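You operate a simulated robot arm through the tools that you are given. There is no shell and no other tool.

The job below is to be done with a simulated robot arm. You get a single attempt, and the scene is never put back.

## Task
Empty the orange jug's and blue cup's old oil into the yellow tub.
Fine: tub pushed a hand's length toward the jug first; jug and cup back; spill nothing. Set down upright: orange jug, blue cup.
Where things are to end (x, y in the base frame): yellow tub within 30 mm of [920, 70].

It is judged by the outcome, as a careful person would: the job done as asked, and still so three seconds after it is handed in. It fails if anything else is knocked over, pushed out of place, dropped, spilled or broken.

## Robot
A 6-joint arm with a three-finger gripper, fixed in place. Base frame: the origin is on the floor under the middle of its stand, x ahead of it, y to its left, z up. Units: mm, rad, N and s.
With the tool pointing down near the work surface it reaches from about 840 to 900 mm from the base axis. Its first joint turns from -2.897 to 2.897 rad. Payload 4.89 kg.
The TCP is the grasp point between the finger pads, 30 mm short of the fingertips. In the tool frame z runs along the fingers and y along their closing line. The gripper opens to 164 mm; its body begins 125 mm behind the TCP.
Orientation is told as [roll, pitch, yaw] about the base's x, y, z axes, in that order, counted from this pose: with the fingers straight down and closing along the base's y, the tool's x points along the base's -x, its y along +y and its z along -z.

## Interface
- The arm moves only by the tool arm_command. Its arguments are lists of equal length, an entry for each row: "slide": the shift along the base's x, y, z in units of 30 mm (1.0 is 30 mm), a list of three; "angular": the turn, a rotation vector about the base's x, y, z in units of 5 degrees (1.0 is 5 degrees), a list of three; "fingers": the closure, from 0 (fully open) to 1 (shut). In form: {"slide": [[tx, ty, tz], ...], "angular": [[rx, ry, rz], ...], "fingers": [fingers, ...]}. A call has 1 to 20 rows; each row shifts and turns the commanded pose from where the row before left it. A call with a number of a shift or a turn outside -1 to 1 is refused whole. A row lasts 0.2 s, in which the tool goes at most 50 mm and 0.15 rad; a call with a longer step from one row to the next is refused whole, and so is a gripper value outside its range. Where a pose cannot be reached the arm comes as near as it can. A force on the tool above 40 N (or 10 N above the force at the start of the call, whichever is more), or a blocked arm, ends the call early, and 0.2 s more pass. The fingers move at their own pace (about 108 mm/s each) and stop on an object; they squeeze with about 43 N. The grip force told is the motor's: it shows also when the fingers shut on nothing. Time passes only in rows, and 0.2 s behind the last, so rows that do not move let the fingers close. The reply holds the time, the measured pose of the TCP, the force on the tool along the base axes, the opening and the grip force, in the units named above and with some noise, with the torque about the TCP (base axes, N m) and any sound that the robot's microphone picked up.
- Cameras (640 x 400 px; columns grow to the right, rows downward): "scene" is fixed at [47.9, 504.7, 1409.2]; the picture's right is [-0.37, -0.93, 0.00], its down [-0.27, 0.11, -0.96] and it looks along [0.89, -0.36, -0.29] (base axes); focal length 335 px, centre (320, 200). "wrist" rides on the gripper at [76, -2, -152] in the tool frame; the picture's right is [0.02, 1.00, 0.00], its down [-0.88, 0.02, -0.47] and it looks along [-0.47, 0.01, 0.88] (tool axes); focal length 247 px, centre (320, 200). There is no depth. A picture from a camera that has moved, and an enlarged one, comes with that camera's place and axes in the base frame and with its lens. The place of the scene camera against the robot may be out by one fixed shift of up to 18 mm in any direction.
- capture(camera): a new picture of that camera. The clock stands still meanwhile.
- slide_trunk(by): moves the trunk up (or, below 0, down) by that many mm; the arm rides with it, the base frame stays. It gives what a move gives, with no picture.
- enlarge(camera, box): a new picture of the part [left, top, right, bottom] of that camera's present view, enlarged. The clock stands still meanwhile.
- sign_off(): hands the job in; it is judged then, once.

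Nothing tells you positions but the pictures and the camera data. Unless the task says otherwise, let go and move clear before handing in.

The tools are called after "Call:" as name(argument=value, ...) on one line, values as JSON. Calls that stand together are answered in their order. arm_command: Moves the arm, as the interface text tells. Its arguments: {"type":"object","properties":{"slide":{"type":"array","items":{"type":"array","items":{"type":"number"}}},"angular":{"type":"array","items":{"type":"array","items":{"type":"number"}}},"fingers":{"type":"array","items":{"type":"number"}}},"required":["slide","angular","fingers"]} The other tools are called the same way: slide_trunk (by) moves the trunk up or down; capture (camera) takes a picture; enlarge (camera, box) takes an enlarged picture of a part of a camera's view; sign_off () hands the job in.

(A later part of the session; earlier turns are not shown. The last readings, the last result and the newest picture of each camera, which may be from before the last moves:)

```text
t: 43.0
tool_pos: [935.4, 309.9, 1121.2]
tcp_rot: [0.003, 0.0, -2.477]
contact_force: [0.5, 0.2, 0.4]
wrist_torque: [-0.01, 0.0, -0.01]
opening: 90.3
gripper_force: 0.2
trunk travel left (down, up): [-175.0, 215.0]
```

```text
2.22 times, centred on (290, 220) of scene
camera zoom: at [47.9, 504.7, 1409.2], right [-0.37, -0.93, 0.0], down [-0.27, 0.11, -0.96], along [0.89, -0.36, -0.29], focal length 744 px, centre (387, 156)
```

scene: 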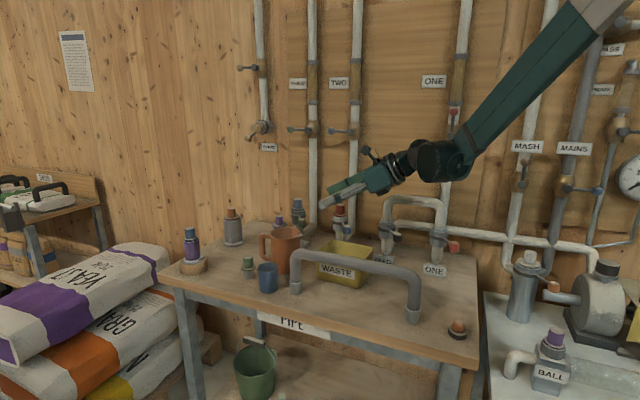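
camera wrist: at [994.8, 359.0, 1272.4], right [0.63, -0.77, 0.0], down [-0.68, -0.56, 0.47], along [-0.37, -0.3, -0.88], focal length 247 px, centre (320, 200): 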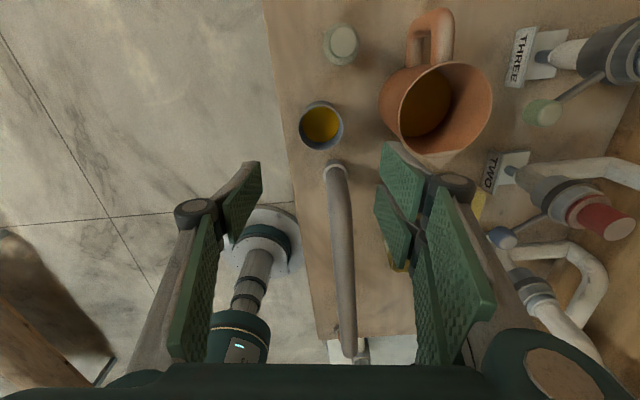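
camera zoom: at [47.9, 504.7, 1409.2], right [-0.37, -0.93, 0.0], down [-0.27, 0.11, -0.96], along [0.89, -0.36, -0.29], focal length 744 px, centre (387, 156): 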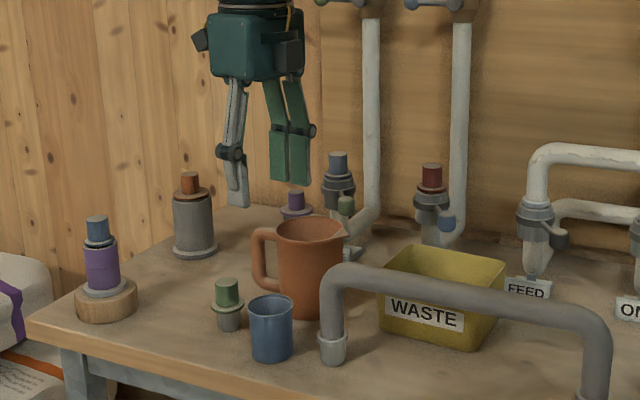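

The cup axis measures about (939, 312) from the averaged views. I'll shift slightly and lower until the fingertips are just above the rim, then check.

Call:
arm_command(slide=[[0.06, 0.03, -0.5], [0.06, 0.03, -0.7], [0, 0, -0.8], [0, 0, -0.8], [0, 0, -0.8], [0, 0, -0.8], [0, 0, -0.6], [0, 0, 0]], angular=[[0, 0, 0], [0, 0, 0], [0, 0, 0], [0, 0, 0], [0, 0, 0], [0, 0, 0], [0, 0, 0], [0, 0, 0]], fingers=[0.45, 0.45, 0.45, 0.45, 0.45, 0.45, 0.45, 0.45])

Call:
capture(camera="wrist")

Call:
enlarge(camera="scene", box=[220, 180, 340, 310])

```text
t: 44.8
tool_pos: [939.4, 311.5, 971.4]
tcp_rot: [0.002, 0.0, -2.477]
contact_force: [0.0, -0.3, 0.3]
wrist_torque: [-0.03, 0.06, 0.01]
opening: 90.1
gripper_force: 0.1
trunk travel left (down, up): [-175.0, 215.0]
```

```text
taken
camera wrist: at [998.0, 359.7, 1122.1], right [0.63, -0.77, 0.0], down [-0.68, -0.56, 0.47], along [-0.37, -0.3, -0.88], focal length 247 px, centre (320, 200)
```

wrist: 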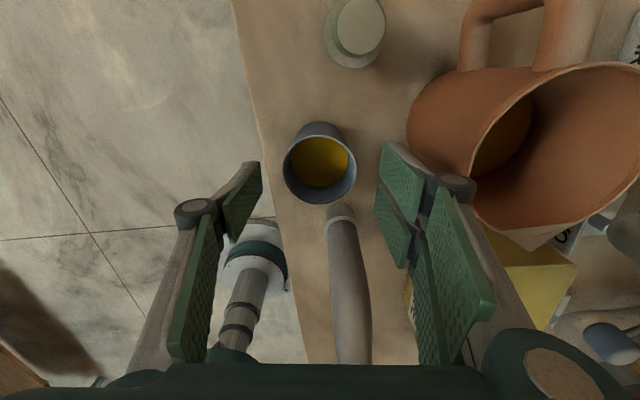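

```text
3.08 times, centred on (280, 245) of scene
camera zoom: at [47.9, 504.7, 1409.2], right [-0.37, -0.93, 0.0], down [-0.27, 0.11, -0.96], along [0.89, -0.36, -0.29], focal length 1031 px, centre (443, 62)
```

zoom: 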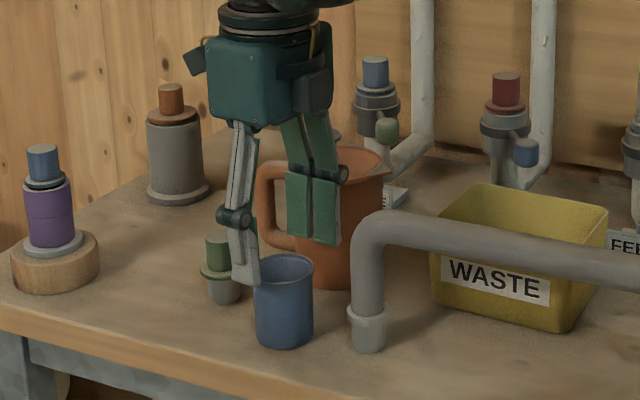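

Call:
enlarge(camera="wrist", box=[250, 100, 410, 240])

```text
2.86 times, centred on (330, 170) of wrist
camera zoom: at [998.0, 359.7, 1122.1], right [0.63, -0.77, 0.0], down [-0.68, -0.56, 0.47], along [-0.37, -0.3, -0.88], focal length 706 px, centre (291, 286)
```

zoom: 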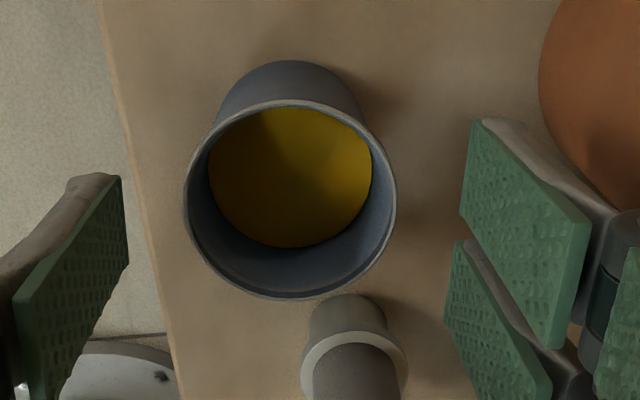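

The cup is centred between the fingers to within a couple of millimetres. I'll lower to grasp height and close gently.

Call:
arm_command(slide=[[0.03, 0.03, -0.55], [0, 0, -0.55], [0, 0, -0.55], [0, 0, -0.45], [0, 0, 0]], angular=[[0, 0, 0], [0, 0, 0], [0, 0, 0], [0, 0, 0], [0, 0, 0]], fingers=[0.45, 0.45, 0.45, 0.45, 0.45])

Call:
capture(camera="wrist")

Call:
enlarge(camera="scene", box=[220, 200, 340, 310])

```text
t: 46.0
tool_pos: [940.6, 311.8, 906.0]
tcp_rot: [0.001, -0.002, -2.476]
contact_force: [0.5, 0.9, -0.1]
wrist_torque: [-0.02, 0.03, 0.01]
opening: 90.0
gripper_force: 0.0
trunk travel left (down, up): [-175.0, 215.0]
```

```text
taken
camera wrist: at [999.6, 360.2, 1058.0], right [0.63, -0.77, 0.0], down [-0.68, -0.56, 0.47], along [-0.37, -0.3, -0.88], focal length 247 px, centre (320, 200)
```

wrist: 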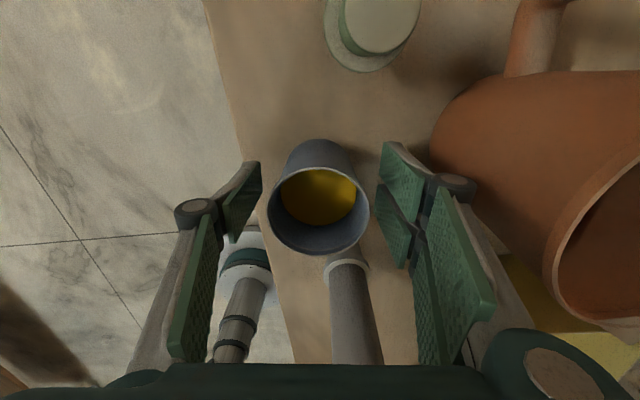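

```text
3.64 times, centred on (280, 255) of scene
camera zoom: at [47.9, 504.7, 1409.2], right [-0.37, -0.93, 0.0], down [-0.27, 0.11, -0.96], along [0.89, -0.36, -0.29], focal length 1218 px, centre (466, 0)
```

zoom: 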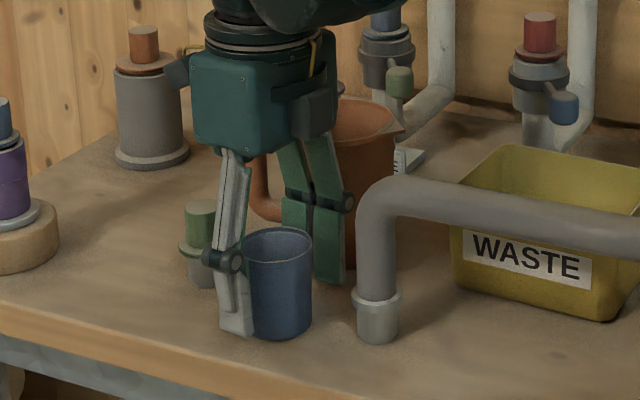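

The cup sits centred between the fingers, so I'll close gently.

Call:
arm_command(slide=[[0, 0, 0], [0, 0, 0], [0, 0, 0], [0, 0, 0], [0, 0, 0], [0, 0, 0], [0, 0, 0], [0, 0, 0], [0, 0, 0], [0, 0, 0]], angular=[[0, 0, 0], [0, 0, 0], [0, 0, 0], [0, 0, 0], [0, 0, 0], [0, 0, 0], [0, 0, 0], [0, 0, 0], [0, 0, 0], [0, 0, 0]], fingers=[0.5, 0.54, 0.58, 0.61, 0.64, 0.68, 0.75, 0.85, 1, 1])

Call:
capture(camera="wrist")

Call:
enlarge(camera="scene", box=[220, 200, 340, 310])

```text
t: 48.2
tool_pos: [941.3, 311.6, 906.6]
tcp_rot: [0.003, -0.002, -2.477]
contact_force: [-0.2, 0.1, 0.6]
wrist_torque: [0.04, 0.06, 0.04]
opening: 56.1
gripper_force: 42.6
trunk travel left (down, up): [-175.0, 215.0]
```

```text
taken
camera wrist: at [999.4, 360.1, 1058.4], right [0.63, -0.77, 0.0], down [-0.68, -0.56, 0.47], along [-0.37, -0.3, -0.88], focal length 247 px, centre (320, 200)
```

wrist: 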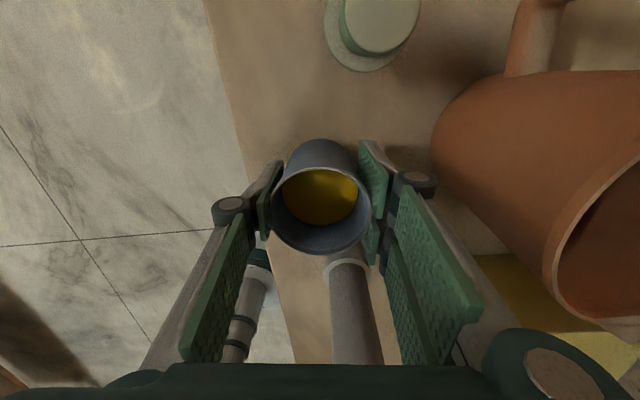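

```text
3.64 times, centred on (280, 255) of scene
camera zoom: at [47.9, 504.7, 1409.2], right [-0.37, -0.93, 0.0], down [-0.27, 0.11, -0.96], along [0.89, -0.36, -0.29], focal length 1218 px, centre (466, 0)
```

zoom: 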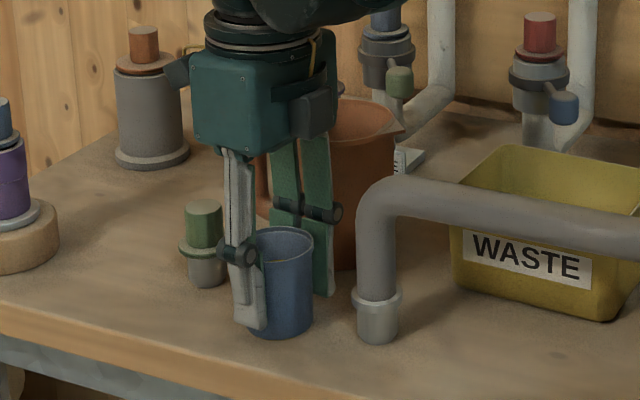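

The cup is gripped firmly (opening 56 mm). I'll lift slowly and check.

Call:
arm_command(slide=[[0, 0, 0.1], [0, 0, 0.2], [0, 0, 0.3], [0, 0, 0.4], [0, 0, 0.5], [0, 0, 0.5], [0, 0, 0.5], [0, 0, 0.5], [0, 0, 0.5], [0, 0, 0.5], [0, 0, 0.5], [0, 0, 0.5], [0, 0, 0.4], [0, 0, 0.3], [0, 0, 0.2], [0, 0, 0.1], [0, 0, 0]], angular=[[0, 0, 0], [0, 0, 0], [0, 0, 0], [0, 0, 0], [0, 0, 0], [0, 0, 0], [0, 0, 0], [0, 0, 0], [0, 0, 0], [0, 0, 0], [0, 0, 0], [0, 0, 0], [0, 0, 0], [0, 0, 0], [0, 0, 0], [0, 0, 0], [0, 0, 0]], fingers=[1, 1, 1, 1, 1, 1, 1, 1, 1, 1, 1, 1, 1, 1, 1, 1, 1])

Call:
capture(camera="wrist")

Call:
enlarge(camera="scene", box=[220, 130, 400, 310])

```text
t: 51.8
tool_pos: [941.8, 311.7, 1087.9]
tcp_rot: [0.001, 0.0, -2.477]
contact_force: [-0.3, 0.0, -1.4]
wrist_torque: [-0.01, 0.0, 0.03]
opening: 55.9
gripper_force: 42.4
trunk travel left (down, up): [-175.0, 215.0]
```

```text
taken
camera wrist: at [999.7, 360.0, 1239.7], right [0.63, -0.77, 0.0], down [-0.68, -0.56, 0.47], along [-0.37, -0.3, -0.88], focal length 247 px, centre (320, 200)
```

wrist: 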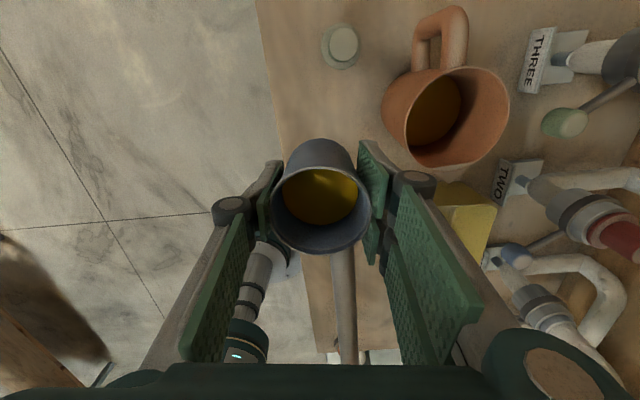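

```text
2.22 times, centred on (310, 220) of scene
camera zoom: at [47.9, 504.7, 1409.2], right [-0.37, -0.93, 0.0], down [-0.27, 0.11, -0.96], along [0.89, -0.36, -0.29], focal length 744 px, centre (342, 156)
```

zoom: 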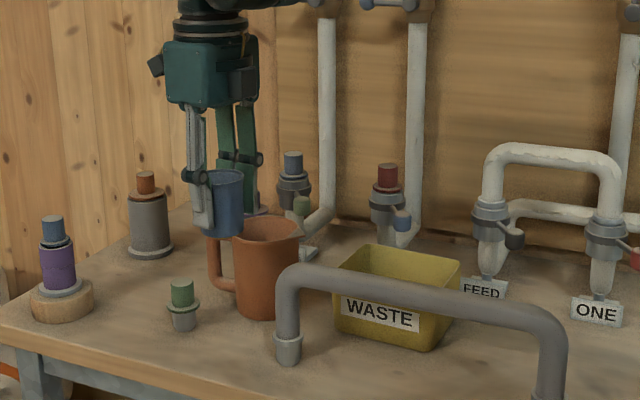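

The cup is held upright with no drips seen. I'll carry it smoothly to its pour position over the tub, near (959, 88).

Call:
arm_command(slide=[[0.008, -0.1, 0], [0.016, -0.2, 0], [0.024, -0.3, 0], [0.036, -0.45, 0], [0.043, -0.55, 0], [0.047, -0.6, 0], [0.047, -0.6, 0], [0.047, -0.6, 0], [0.047, -0.6, 0], [0.047, -0.6, 0], [0.047, -0.6, 0], [0.043, -0.55, 0], [0.036, -0.45, 0], [0.028, -0.35, 0], [0.024, -0.3, -0.05], [0.02, -0.25, -0.05], [0.016, -0.2, -0.05], [0.01, -0.12, -0.05], [0.004, -0.05, 0], [0, 0, 0]], angular=[[0, 0, 0], [0, 0, 0], [0, 0, 0], [0, 0, 0], [0, 0, 0], [0, 0, 0], [0, 0, 0], [0, 0, 0], [0, 0, 0], [0, 0, 0], [0, 0, 0], [0, 0, 0], [0, 0, 0], [0, 0, 0], [0, 0, 0], [0, 0, 0], [0, 0, 0], [0, 0, 0], [0, 0, 0], [0, 0, 0]], fingers=[1, 1, 1, 1, 1, 1, 1, 1, 1, 1, 1, 1, 1, 1, 1, 1, 1, 1, 1, 1])

Call:
capture(camera="wrist")

Call:
enlarge(camera="scene", box=[260, 130, 440, 310])

```text
t: 56.0
tool_pos: [959.1, 88.1, 1082.0]
tcp_rot: [0.001, -0.001, -2.477]
contact_force: [-0.3, 1.0, -1.9]
wrist_torque: [0.01, 0.01, 0.01]
opening: 55.8
gripper_force: 43.1
trunk travel left (down, up): [-175.0, 215.0]
```

```text
taken
camera wrist: at [1017.2, 136.3, 1232.9], right [0.63, -0.77, 0.0], down [-0.68, -0.56, 0.47], along [-0.37, -0.3, -0.88], focal length 247 px, centre (320, 200)
```

wrist: 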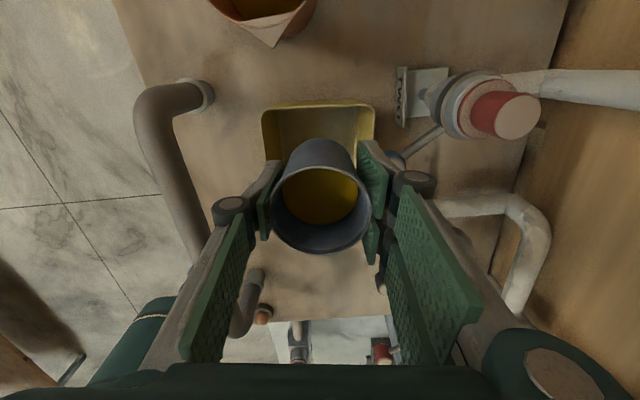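

```text
2.22 times, centred on (350, 220) of scene
camera zoom: at [47.9, 504.7, 1409.2], right [-0.37, -0.93, 0.0], down [-0.27, 0.11, -0.96], along [0.89, -0.36, -0.29], focal length 744 px, centre (253, 156)
```

zoom: 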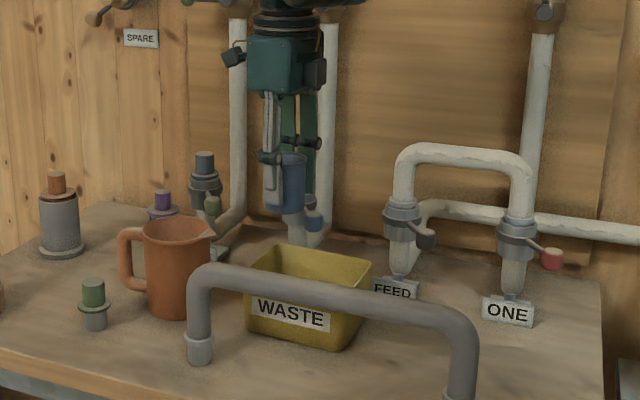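

The cup is lined up over the tub. I'll start tipping slowly, to 70°, toward the tub's centre.

Call:
arm_command(slide=[[0, 0, 0], [0, 0, 0], [0, 0, 0], [0, 0, 0], [0, 0, 0], [0, 0, 0], [0, 0, 0], [0, 0, 0], [0, 0, 0], [0, 0, 0], [0, 0, 0], [0, 0, 0], [0, 0, 0], [0, 0, 0], [0, 0, 0], [0, 0, 0], [0, 0, 0], [0, 0, 0], [0, 0, 0], [0, 0, 0]], angular=[[0.308, -0.394, 0], [0.616, -0.788, 0], [0.616, -0.788, 0], [0.616, -0.788, 0], [0.616, -0.788, 0], [0.616, -0.788, 0], [0.616, -0.788, 0], [0.493, -0.63, 0], [0.308, -0.394, 0], [0.308, -0.394, 0], [0.308, -0.394, 0], [0.308, -0.394, 0], [0.308, -0.394, 0], [0.308, -0.394, 0], [0.308, -0.394, 0], [0.308, -0.394, 0], [0.308, -0.394, 0], [0.308, -0.394, 0], [0.308, -0.394, 0], [0.308, -0.394, 0]], fingers=[1, 1, 1, 1, 1, 1, 1, 1, 1, 1, 1, 1, 1, 1, 1, 1, 1, 1, 1, 1])

Call:
capture(camera="wrist")

Call:
enlarge(camera="scene", box=[260, 130, 440, 310])

```text
t: 60.2
tool_pos: [958.0, 87.5, 1081.6]
tcp_rot: [0.004, 1.161, -2.475]
contact_force: [0.5, 0.1, 0.0]
wrist_torque: [-0.05, -0.01, -0.02]
opening: 55.9
gripper_force: 43.2
trunk travel left (down, up): [-175.0, 215.0]
```

```text
taken
camera wrist: at [870.5, 21.5, 1212.0], right [0.62, -0.78, 0.02], down [-0.61, -0.5, -0.62], along [0.5, 0.37, -0.79], focal length 247 px, centre (320, 200)
```

wrist: 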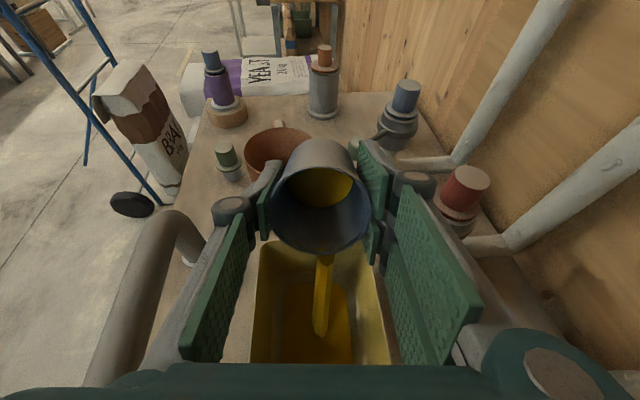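

```text
2.22 times, centred on (350, 220) of scene
camera zoom: at [47.9, 504.7, 1409.2], right [-0.37, -0.93, 0.0], down [-0.27, 0.11, -0.96], along [0.89, -0.36, -0.29], focal length 744 px, centre (253, 156)
```

zoom: 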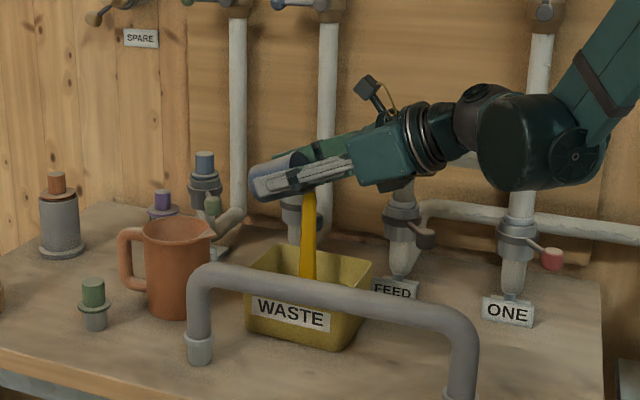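

A clean oil stream is falling into the middle of the tub. I'll hold for a moment, then continue tipping slowly.

Call:
arm_command(slide=[[0, 0, 0], [0, 0, 0], [0, 0, 0], [0, 0, 0], [0, 0, 0], [0, 0, 0], [0, 0, 0], [0, 0, 0], [0, 0, 0], [0, 0, 0], [0, 0, 0], [0, 0, 0], [0, 0, 0], [0, 0, 0], [0, 0, 0], [0, 0, 0]], angular=[[0, 0, 0], [0, 0, 0], [0.308, -0.394, 0], [0.308, -0.394, 0], [0.308, -0.394, 0], [0.308, -0.394, 0], [0.308, -0.394, 0], [0.308, -0.394, 0], [0.308, -0.394, 0], [0.308, -0.394, 0], [0.308, -0.394, 0], [0.308, -0.394, 0], [0.308, -0.394, 0], [0.308, -0.394, 0], [0, 0, 0], [0, 0, 0]], fingers=[1, 1, 1, 1, 1, 1, 1, 1, 1, 1, 1, 1, 1, 1, 1, 1])

Call:
capture(camera="wrist")

Call:
enlarge(camera="scene", box=[260, 130, 440, 310])

```text
t: 63.6
tool_pos: [957.2, 87.0, 1081.2]
tcp_rot: [3.131, 1.457, 0.653]
contact_force: [0.0, -0.2, 0.2]
wrist_torque: [0.01, -0.04, -0.01]
opening: 55.5
gripper_force: 42.8
trunk travel left (down, up): [-175.0, 215.0]
```

```text
taken
camera wrist: at [830.6, -9.7, 1139.4], right [0.61, -0.79, 0.02], down [-0.28, -0.24, -0.93], along [0.74, 0.56, -0.37], focal length 247 px, centre (320, 200)
```

wrist: 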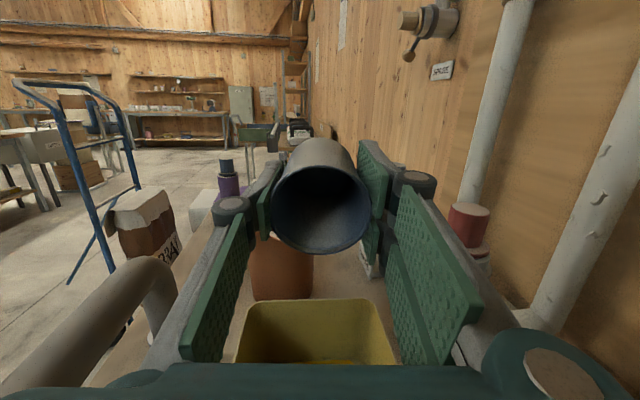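

```text
2.22 times, centred on (350, 220) of scene
camera zoom: at [47.9, 504.7, 1409.2], right [-0.37, -0.93, 0.0], down [-0.27, 0.11, -0.96], along [0.89, -0.36, -0.29], focal length 744 px, centre (253, 156)
```

zoom: 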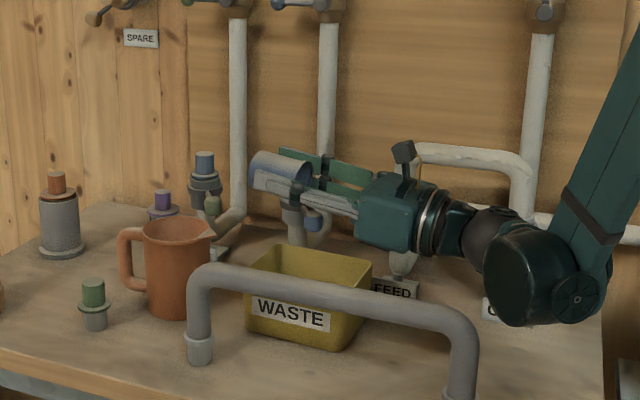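

The cup looks empty at about 97°. I'll tip a bit further and hold to let any drips fall into the tub.

Call:
arm_command(slide=[[0, 0, 0], [0, 0, 0], [0, 0, 0], [0, 0, 0], [0, 0, 0], [0, 0, 0], [0, 0, 0], [0, 0, 0], [0, 0, 0], [0, 0, 0], [0, 0, 0]], angular=[[0.493, -0.63, 0], [0.493, -0.63, 0], [0.493, -0.63, 0], [0.308, -0.394, 0], [0, 0, 0], [0, 0, 0], [0, 0, 0], [0, 0, 0], [0, 0, 0], [0, 0, 0], [0, 0, 0]], fingers=[1, 1, 1, 1, 1, 1, 1, 1, 1, 1, 1])

Call:
capture(camera="wrist")

Call:
enlarge(camera="scene", box=[260, 130, 440, 310])

```text
t: 66.0
tool_pos: [958.1, 87.0, 1081.3]
tcp_rot: [3.14, 1.204, 0.659]
contact_force: [1.0, 0.1, -0.1]
wrist_torque: [0.01, -0.02, 0.01]
opening: 55.9
gripper_force: 43.0
trunk travel left (down, up): [-175.0, 215.0]
```

```text
taken
camera wrist: at [823.2, -15.9, 1097.4], right [0.61, -0.79, 0.02], down [-0.09, -0.09, -0.99], along [0.79, 0.6, -0.13], focal length 247 px, centre (320, 200)
```

wrist: 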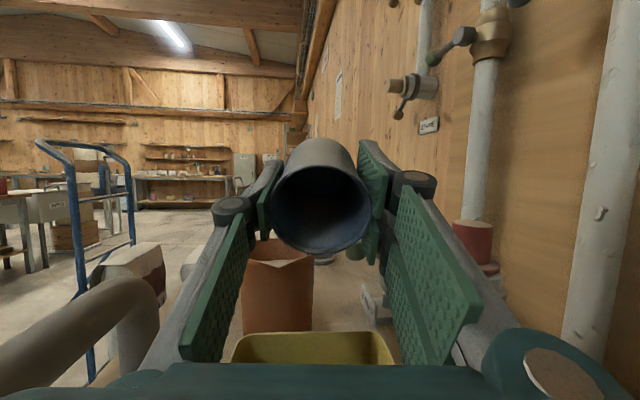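

```text
2.22 times, centred on (350, 220) of scene
camera zoom: at [47.9, 504.7, 1409.2], right [-0.37, -0.93, 0.0], down [-0.27, 0.11, -0.96], along [0.89, -0.36, -0.29], focal length 744 px, centre (253, 156)
```

zoom: 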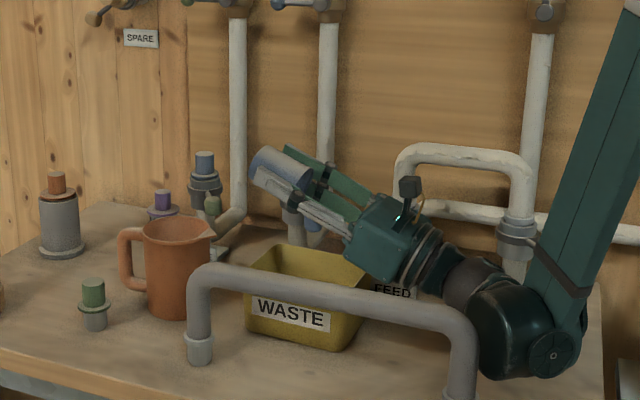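

The cup is empty, with nothing outside the tub. I'll tip it back upright and carry it home.

Call:
arm_command(slide=[[0, 0, 0], [0, 0, 0], [0, 0, 0], [0, 0, 0], [0, 0, 0], [0, 0, 0], [0, 0, 0], [0, 0, 0], [0, 0, 0], [0, 0, 0], [0, 0, 0], [0, 0, 0], [0, 0, 0], [0, 0, 0], [0, 0, 0], [0, 0, 0], [0, 0, 0], [0, 0, 0], [0, 0, 0], [0, 0, 0]], angular=[[-0.616, 0.788, 0], [-0.616, 0.788, 0], [-0.616, 0.788, 0], [-0.616, 0.788, 0], [-0.616, 0.788, 0], [-0.616, 0.788, 0], [-0.616, 0.788, 0], [-0.616, 0.788, 0], [-0.616, 0.788, 0], [-0.616, 0.788, 0], [-0.616, 0.788, 0], [-0.616, 0.788, 0], [-0.616, 0.788, 0], [-0.616, 0.788, 0], [-0.616, 0.788, 0], [-0.616, 0.788, 0], [-0.616, 0.788, 0], [-0.616, 0.788, 0], [-0.616, 0.788, 0], [-0.616, 0.788, 0]], fingers=[1, 1, 1, 1, 1, 1, 1, 1, 1, 1, 1, 1, 1, 1, 1, 1, 1, 1, 1, 1])

Call:
arm_command(slide=[[0, 0, 0], [0, 0, 0], [0, 0, 0], [-0.008, 0.1, 0.05], [-0.024, 0.3, 0.05], [-0.04, 0.5, 0.05], [-0.047, 0.6, 0.05], [-0.055, 0.7, 0], [-0.055, 0.7, 0], [-0.055, 0.7, 0], [-0.055, 0.7, 0], [-0.055, 0.7, 0], [-0.055, 0.7, 0], [-0.047, 0.6, 0], [-0.047, 0.6, 0], [-0.04, 0.5, 0], [-0.032, 0.4, 0], [-0.022, 0.27, 0], [-0.008, 0.1, 0], [0, 0, 0]], angular=[[-0.616, 0.788, 0], [-0.616, 0.788, 0], [-0.123, 0.158, 0], [0, 0, 0], [0, 0, 0], [0, 0, 0], [0, 0, 0], [0, 0, 0], [0, 0, 0], [0, 0, 0], [0, 0, 0], [0, 0, 0], [0, 0, 0], [0, 0, 0], [0, 0, 0], [0, 0, 0], [0, 0, 0], [0, 0, 0], [0, 0, 0], [0, 0, 0]], fingers=[1, 1, 1, 1, 1, 1, 1, 1, 1, 1, 1, 1, 1, 1, 1, 1, 1, 1, 1, 1])

Call:
capture(camera="wrist")

Call:
enlarge(camera="scene", box=[220, 130, 400, 310])

```text
t: 70.2
tool_pos: [958.2, 87.2, 1082.7]
tcp_rot: [0.004, 0.19, -2.476]
contact_force: [-0.1, -0.9, 0.9]
wrist_torque: [0.01, -0.11, -0.01]
opening: 56.1
gripper_force: 43.0
trunk travel left (down, up): [-175.0, 215.0]
```

```text
t: 74.4
tool_pos: [939.5, 332.7, 1087.4]
tcp_rot: [0.001, -0.001, -2.477]
contact_force: [0.4, -0.2, -0.6]
wrist_torque: [0.02, 0.01, 0.02]
opening: 55.6
gripper_force: 43.2
trunk travel left (down, up): [-175.0, 215.0]
```

```text
taken
camera wrist: at [997.9, 381.7, 1238.5], right [0.63, -0.77, 0.0], down [-0.68, -0.56, 0.47], along [-0.37, -0.3, -0.88], focal length 247 px, centre (320, 200)
```

wrist: 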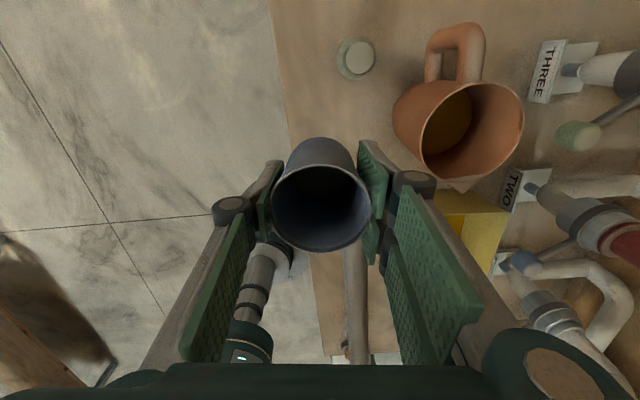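

```text
2.22 times, centred on (310, 220) of scene
camera zoom: at [47.9, 504.7, 1409.2], right [-0.37, -0.93, 0.0], down [-0.27, 0.11, -0.96], along [0.89, -0.36, -0.29], focal length 744 px, centre (342, 156)
```

zoom: 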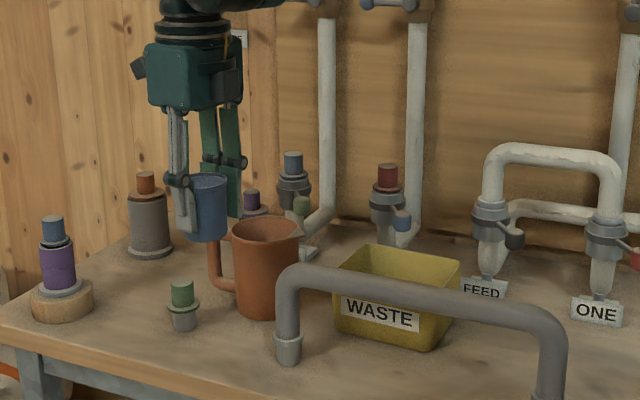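

I overshot y by 21 mm in the sum, so I'll correct to (941.3, 311.6) and lower the cup to its original height.

Call:
arm_command(slide=[[0.02, -0.2, 0], [0.02, -0.3, 0], [0.015, -0.203, 0], [0, 0, -0.2], [0, 0, -0.4], [0, 0, -0.6], [0, 0, -0.6], [0, 0, -0.6], [0, 0, -0.6], [0, 0, -0.6], [0, 0, -0.6], [0, 0, -0.5], [0, 0, -0.4], [0, 0, -0.3], [0, 0, -0.2], [0, 0, -0.15], [0, 0, -0.1], [0, 0, 0]], angular=[[0, 0, 0], [0, 0, 0], [0, 0, 0], [0, 0, 0], [0, 0, 0], [0, 0, 0], [0, 0, 0], [0, 0, 0], [0, 0, 0], [0, 0, 0], [0, 0, 0], [0, 0, 0], [0, 0, 0], [0, 0, 0], [0, 0, 0], [0, 0, 0], [0, 0, 0], [0, 0, 0]], fingers=[1, 1, 1, 1, 1, 1, 1, 1, 1, 1, 1, 1, 1, 1, 1, 1, 1, 1])

Call:
enlarge(camera="scene", box=[220, 200, 340, 310])

```text
t: 78.2
tool_pos: [940.1, 310.4, 911.3]
tcp_rot: [0.0, -0.003, -2.477]
contact_force: [-0.1, 0.9, 0.2]
wrist_torque: [-0.03, 0.0, -0.02]
opening: 55.8
gripper_force: 43.2
trunk travel left (down, up): [-175.0, 215.0]
```

```text
3.64 times, centred on (280, 255) of scene
camera zoom: at [47.9, 504.7, 1409.2], right [-0.37, -0.93, 0.0], down [-0.27, 0.11, -0.96], along [0.89, -0.36, -0.29], focal length 1218 px, centre (466, 0)
```

zoom: 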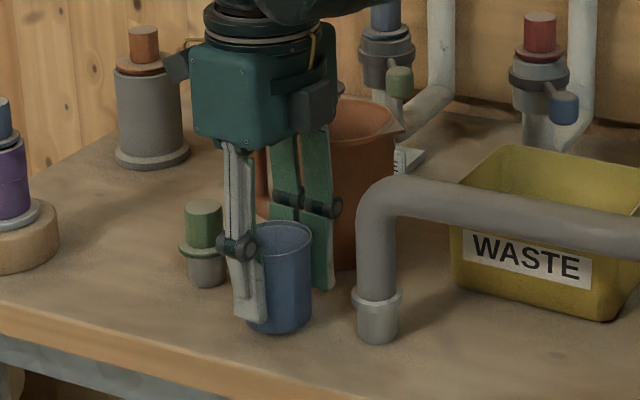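

About 5 mm remain. I'll lower in small steps and feel for contact.

Call:
arm_command(slide=[[0, 0, -0.05], [0, 0, -0.05], [0, 0, -0.04], [0, 0, 0]], angular=[[0, 0, 0], [0, 0, 0], [0, 0, 0], [0, 0, 0]], fingers=[1, 1, 1, 1])

```text
t: 79.2
tool_pos: [940.0, 312.8, 907.5]
tcp_rot: [0.002, -0.001, -2.475]
contact_force: [0.4, -0.9, -0.2]
wrist_torque: [-0.04, -0.02, 0.02]
opening: 55.8
gripper_force: 42.8
trunk travel left (down, up): [-175.0, 215.0]
```

Call:
arm_command(slide=[[0, 0, -0.02], [0, 0, -0.015], [0, 0, 0], [0, 0, 0]], angular=[[0, 0, 0], [0, 0, 0], [0, 0, 0], [0, 0, 0]], fingers=[1, 1, 1, 1])

Call:
enlarge(camera="scene", box=[220, 200, 340, 310])

```text
t: 80.2
tool_pos: [940.9, 311.6, 907.0]
tcp_rot: [0.0, 0.0, -2.476]
contact_force: [-0.7, 0.4, 11.4]
wrist_torque: [0.25, 0.18, 0.0]
opening: 55.9
gripper_force: 43.1
trunk travel left (down, up): [-175.0, 215.0]
```

```text
3.64 times, centred on (280, 255) of scene
camera zoom: at [47.9, 504.7, 1409.2], right [-0.37, -0.93, 0.0], down [-0.27, 0.11, -0.96], along [0.89, -0.36, -0.29], focal length 1218 px, centre (466, 0)
```

zoom: 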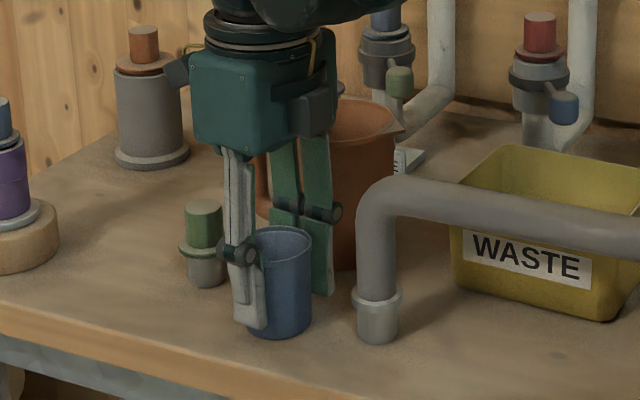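

The cup touches down (11 N). I'll release gently and rise straight up.

Call:
arm_command(slide=[[0, 0, 0.01], [0, 0, 0], [0, 0, 0], [0, 0, 0], [0, 0, 0], [0, 0, 0], [0, 0, 0.3], [0, 0, 0.6], [0, 0, 0.8], [0, 0, 0.8], [0, 0, 0.8], [0, 0, 0.8], [0, 0, 0.8], [0, 0, 0.8], [0, 0, 0.8], [0, 0, 0.8], [0, 0, 0]], angular=[[0, 0, 0], [0, 0, 0], [0, 0, 0], [0, 0, 0], [0, 0, 0], [0, 0, 0], [0, 0, 0], [0, 0, 0], [0, 0, 0], [0, 0, 0], [0, 0, 0], [0, 0, 0], [0, 0, 0], [0, 0, 0], [0, 0, 0], [0, 0, 0], [0, 0, 0]], fingers=[0.66, 0.62, 0.58, 0.54, 0.5, 0.45, 0.45, 0.45, 0.45, 0.45, 0.45, 0.45, 0.45, 0.45, 0.45, 0.45, 0.45])

Call:
capture(camera="wrist")

Call:
enlarge(camera="scene", box=[220, 130, 400, 310])

```text
t: 83.8
tool_pos: [940.4, 310.9, 1126.8]
tcp_rot: [0.001, 0.0, -2.476]
contact_force: [0.0, -0.1, 1.0]
wrist_torque: [0.02, -0.01, 0.0]
opening: 90.3
gripper_force: 0.1
trunk travel left (down, up): [-175.0, 215.0]
```

```text
taken
camera wrist: at [998.9, 361.1, 1278.1], right [0.63, -0.77, 0.0], down [-0.68, -0.56, 0.47], along [-0.37, -0.3, -0.88], focal length 247 px, centre (320, 200)
```

wrist: 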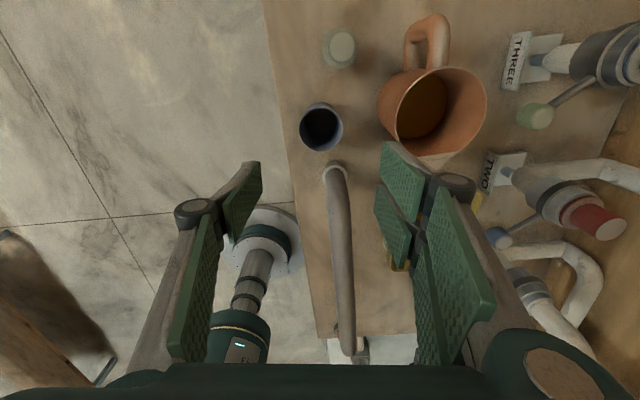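

```text
2.22 times, centred on (310, 220) of scene
camera zoom: at [47.9, 504.7, 1409.2], right [-0.37, -0.93, 0.0], down [-0.27, 0.11, -0.96], along [0.89, -0.36, -0.29], focal length 744 px, centre (342, 156)
```

zoom: 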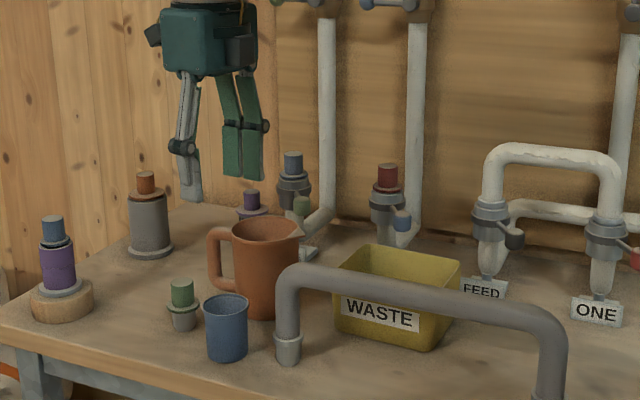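

The cup is back, upright and empty. Now the jug: I'll move above it with the fingers' closing line at −10°, clear of the handle, spout and green valve ball.

Call:
arm_command(slide=[[0.352, -0.286, 0.05], [0.352, -0.286, 0.05], [0.352, -0.286, 0.05], [0.352, -0.286, 0.05], [0.352, -0.286, 0.05], [0.352, -0.286, 0.05], [0.352, -0.286, 0.05], [0.352, -0.286, 0.05], [0.352, -0.286, 0.05], [0.352, -0.286, 0.05], [0, 0, 0]], angular=[[0, 0, 0.838], [0, 0, 0.838], [0, 0, 0.838], [0, 0, 0.838], [0, 0, 0.838], [0, 0, 0.838], [0, 0, 0.838], [0, 0, 0.838], [0, 0, 0.838], [0, 0, 0.838], [0, 0, 0]], fingers=[0.4, 0.35, 0.3, 0.25, 0.2, 0.2, 0.2, 0.2, 0.2, 0.2, 0.2])

Call:
capture(camera="wrist")

Call:
enlarge(camera="wrist", box=[220, 60, 420, 220])

Call:
enlarge(camera="scene", box=[220, 130, 400, 310])

```text
t: 86.2
tool_pos: [1047.2, 224.7, 1140.6]
tcp_rot: [0.001, -0.001, -1.747]
contact_force: [0.3, 0.2, -0.9]
wrist_torque: [0.03, 0.05, -0.03]
opening: 131.1
gripper_force: 0.0
trunk travel left (down, up): [-175.0, 215.0]
```

```text
taken
camera wrist: at [1058.4, 300.6, 1293.0], right [0.99, -0.15, 0.0], down [-0.13, -0.87, 0.47], along [-0.07, -0.47, -0.88], focal length 247 px, centre (320, 200)
```

wrist: 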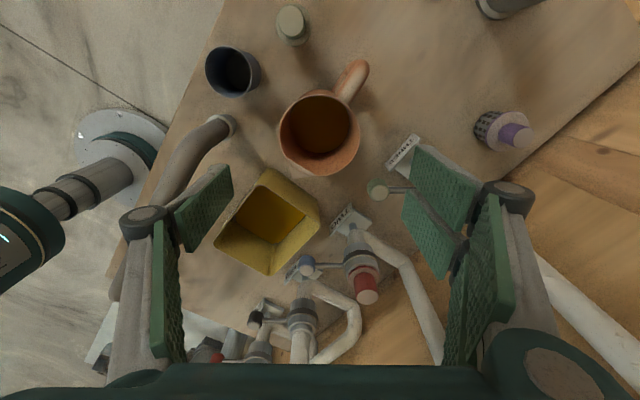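

```text
2.50 times, centred on (320, 140) of wrist
camera zoom: at [1058.4, 300.6, 1293.0], right [0.99, -0.15, 0.0], down [-0.13, -0.87, 0.47], along [-0.07, -0.47, -0.88], focal length 617 px, centre (320, 350)
```

zoom: 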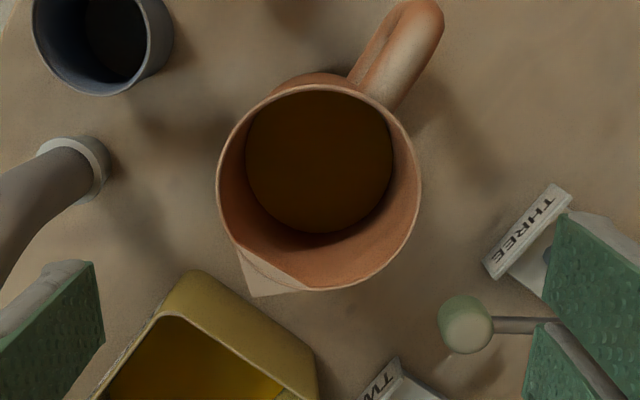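

```text
2.22 times, centred on (310, 220) of scene
camera zoom: at [47.9, 504.7, 1409.2], right [-0.37, -0.93, 0.0], down [-0.27, 0.11, -0.96], along [0.89, -0.36, -0.29], focal length 744 px, centre (342, 156)
```

zoom: 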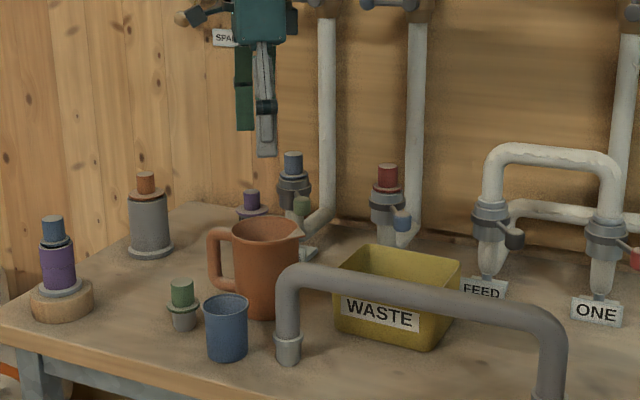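

The jug is centred under the tool, the ball and handle clear the fingers, and the tub now shows oil. I'll lower until the tips are at rim height and check.

Call:
arm_command(slide=[[-0.03, 0, -0.5], [0, 0, -0.8], [0, 0, -0.8], [0, 0, -0.8], [0, 0, -0.6], [0, 0, -0.4], [0, 0, 0]], angular=[[0, 0, 0], [0, 0, 0], [0, 0, 0], [0, 0, 0], [0, 0, 0], [0, 0, 0], [0, 0, 0]], fingers=[0.2, 0.2, 0.2, 0.2, 0.2, 0.2, 0.2])

Call:
capture(camera="wrist")

Call:
enlarge(camera="scene", box=[220, 150, 360, 310])

```text
t: 87.8
tool_pos: [1046.2, 225.6, 1023.2]
tcp_rot: [0.002, -0.003, -1.746]
contact_force: [0.5, 1.2, -0.4]
wrist_torque: [0.02, 0.02, -0.02]
opening: 131.0
gripper_force: 0.1
trunk travel left (down, up): [-175.0, 215.0]
```

```text
taken
camera wrist: at [1057.0, 301.7, 1175.3], right [0.99, -0.15, 0.0], down [-0.14, -0.87, 0.47], along [-0.07, -0.47, -0.88], focal length 247 px, centre (320, 200)
```

wrist: 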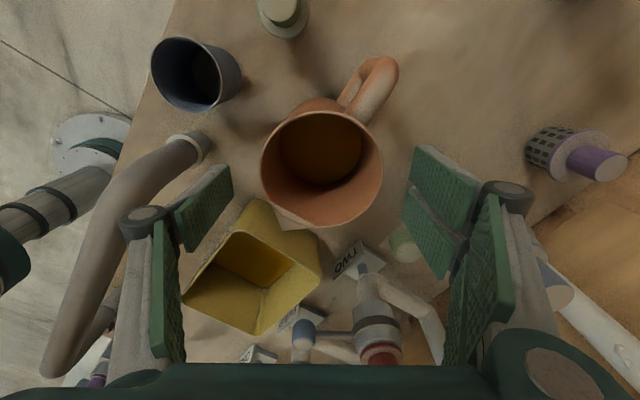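

```text
2.50 times, centred on (290, 230) of scene
camera zoom: at [47.9, 504.7, 1409.2], right [-0.37, -0.93, 0.0], down [-0.27, 0.11, -0.96], along [0.89, -0.36, -0.29], focal length 838 px, centre (395, 125)
```

zoom: 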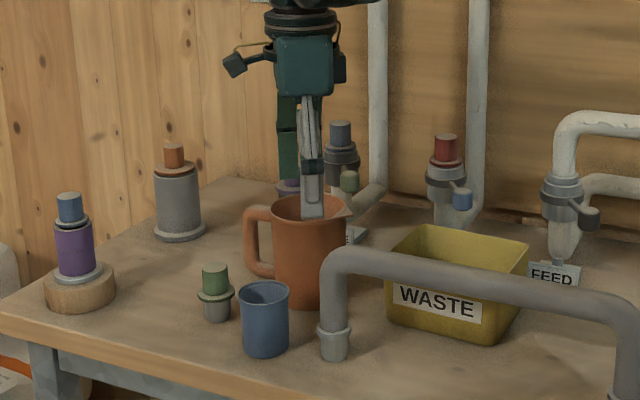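

Call:
enlarge(camera="wrist", box=[330, 130, 510, 300])

```text
2.35 times, centred on (420, 215) of wrist
camera zoom: at [1057.0, 301.7, 1175.3], right [0.99, -0.15, 0.0], down [-0.14, -0.87, 0.47], along [-0.07, -0.47, -0.88], focal length 581 px, centre (85, 165)
```

zoom: 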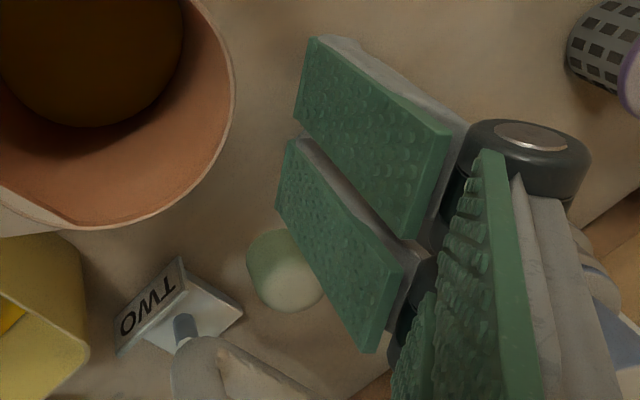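

The two-finger side passes the green ball with about 10 mm to spare. I'll turn 4° more for margin, then lower to grasp height.

Call:
arm_command(slide=[[0, 0, 0], [0, 0, -0.4], [0, 0, -0.5], [0, 0, -0.5], [0, 0, 0]], angular=[[0, 0, 0.8], [0, 0, 0], [0, 0, 0], [0, 0, 0], [0, 0, 0]], fingers=[0.2, 0.2, 0.2, 0.2, 0.2])

Call:
capture(camera="wrist")

Call:
enlarge(camera="scene", box=[230, 170, 350, 300])

```text
t: 89.0
tool_pos: [1047.3, 226.6, 981.8]
tcp_rot: [0.001, -0.001, -1.675]
contact_force: [0.1, -0.2, -0.3]
wrist_torque: [0.01, 0.03, 0.02]
opening: 131.3
gripper_force: 0.1
trunk travel left (down, up): [-175.0, 215.0]
```

```text
taken
camera wrist: at [1051.6, 302.1, 1133.2], right [1.0, -0.08, 0.0], down [-0.07, -0.88, 0.47], along [-0.04, -0.47, -0.88], focal length 247 px, centre (320, 200)
```

wrist: 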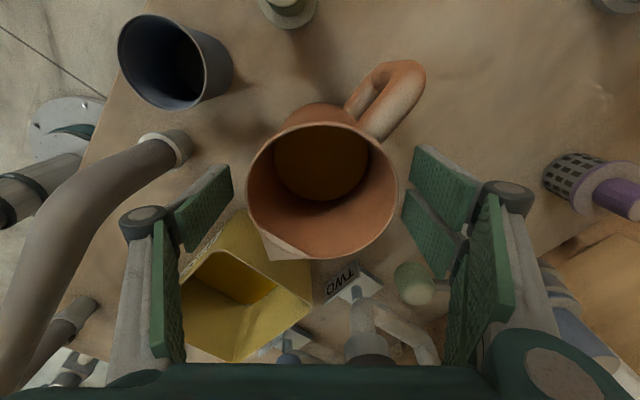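

```text
3.08 times, centred on (290, 235) of scene
camera zoom: at [47.9, 504.7, 1409.2], right [-0.37, -0.93, 0.0], down [-0.27, 0.11, -0.96], along [0.89, -0.36, -0.29], focal length 1031 px, centre (412, 92)
```

zoom: 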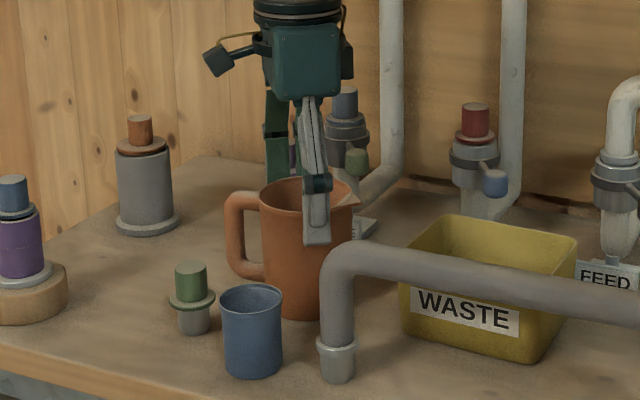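

Clearances look good, so I'll lower the rest of the way.

Call:
arm_command(slide=[[0, 0, -0.45], [0, 0, -0.5], [0, 0, -0.5], [0, 0, -0.4], [0, 0, 0]], angular=[[0, 0, 0], [0, 0, 0], [0, 0, 0], [0, 0, 0], [0, 0, 0]], fingers=[0.2, 0.2, 0.2, 0.2, 0.2])

Call:
capture(camera="wrist")

Call:
enlarge(camera="scene", box=[230, 170, 350, 300])

```text
t: 90.2
tool_pos: [1045.9, 225.3, 927.6]
tcp_rot: [0.001, -0.002, -1.677]
contact_force: [-0.2, 0.0, 0.7]
wrist_torque: [-0.01, 0.01, -0.01]
opening: 131.3
gripper_force: 0.2
trunk travel left (down, up): [-175.0, 215.0]
```

```text
taken
camera wrist: at [1051.9, 302.3, 1078.7], right [1.0, -0.08, 0.0], down [-0.07, -0.88, 0.47], along [-0.04, -0.47, -0.88], focal length 247 px, centre (320, 200)
```

wrist: 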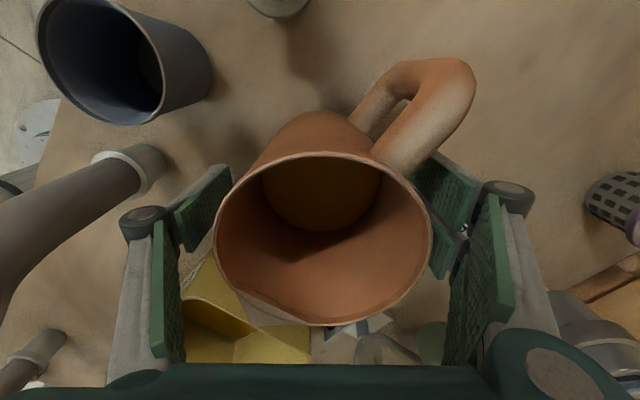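

```text
3.08 times, centred on (290, 235) of scene
camera zoom: at [47.9, 504.7, 1409.2], right [-0.37, -0.93, 0.0], down [-0.27, 0.11, -0.96], along [0.89, -0.36, -0.29], focal length 1031 px, centre (412, 92)
```

zoom: 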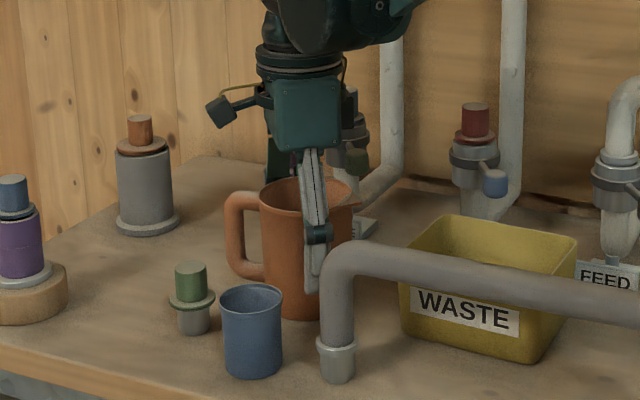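

Call:
enlarge(camera="wrist", box=[330, 40, 530, 300])

```text
1.54 times, centred on (430, 170) of wrist
camera zoom: at [1051.9, 302.3, 1078.7], right [1.0, -0.08, 0.0], down [-0.07, -0.88, 0.47], along [-0.04, -0.47, -0.88], focal length 380 px, centre (151, 246)
```

zoom: 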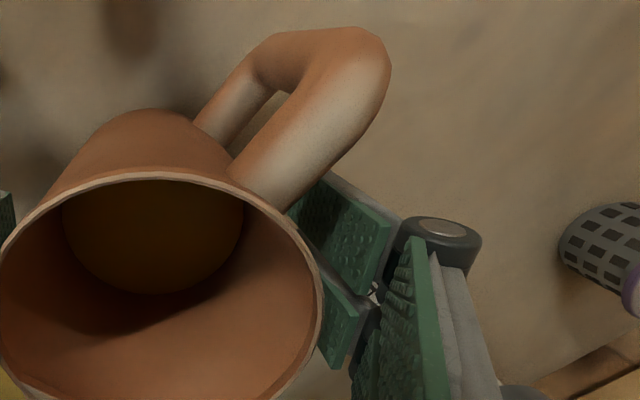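

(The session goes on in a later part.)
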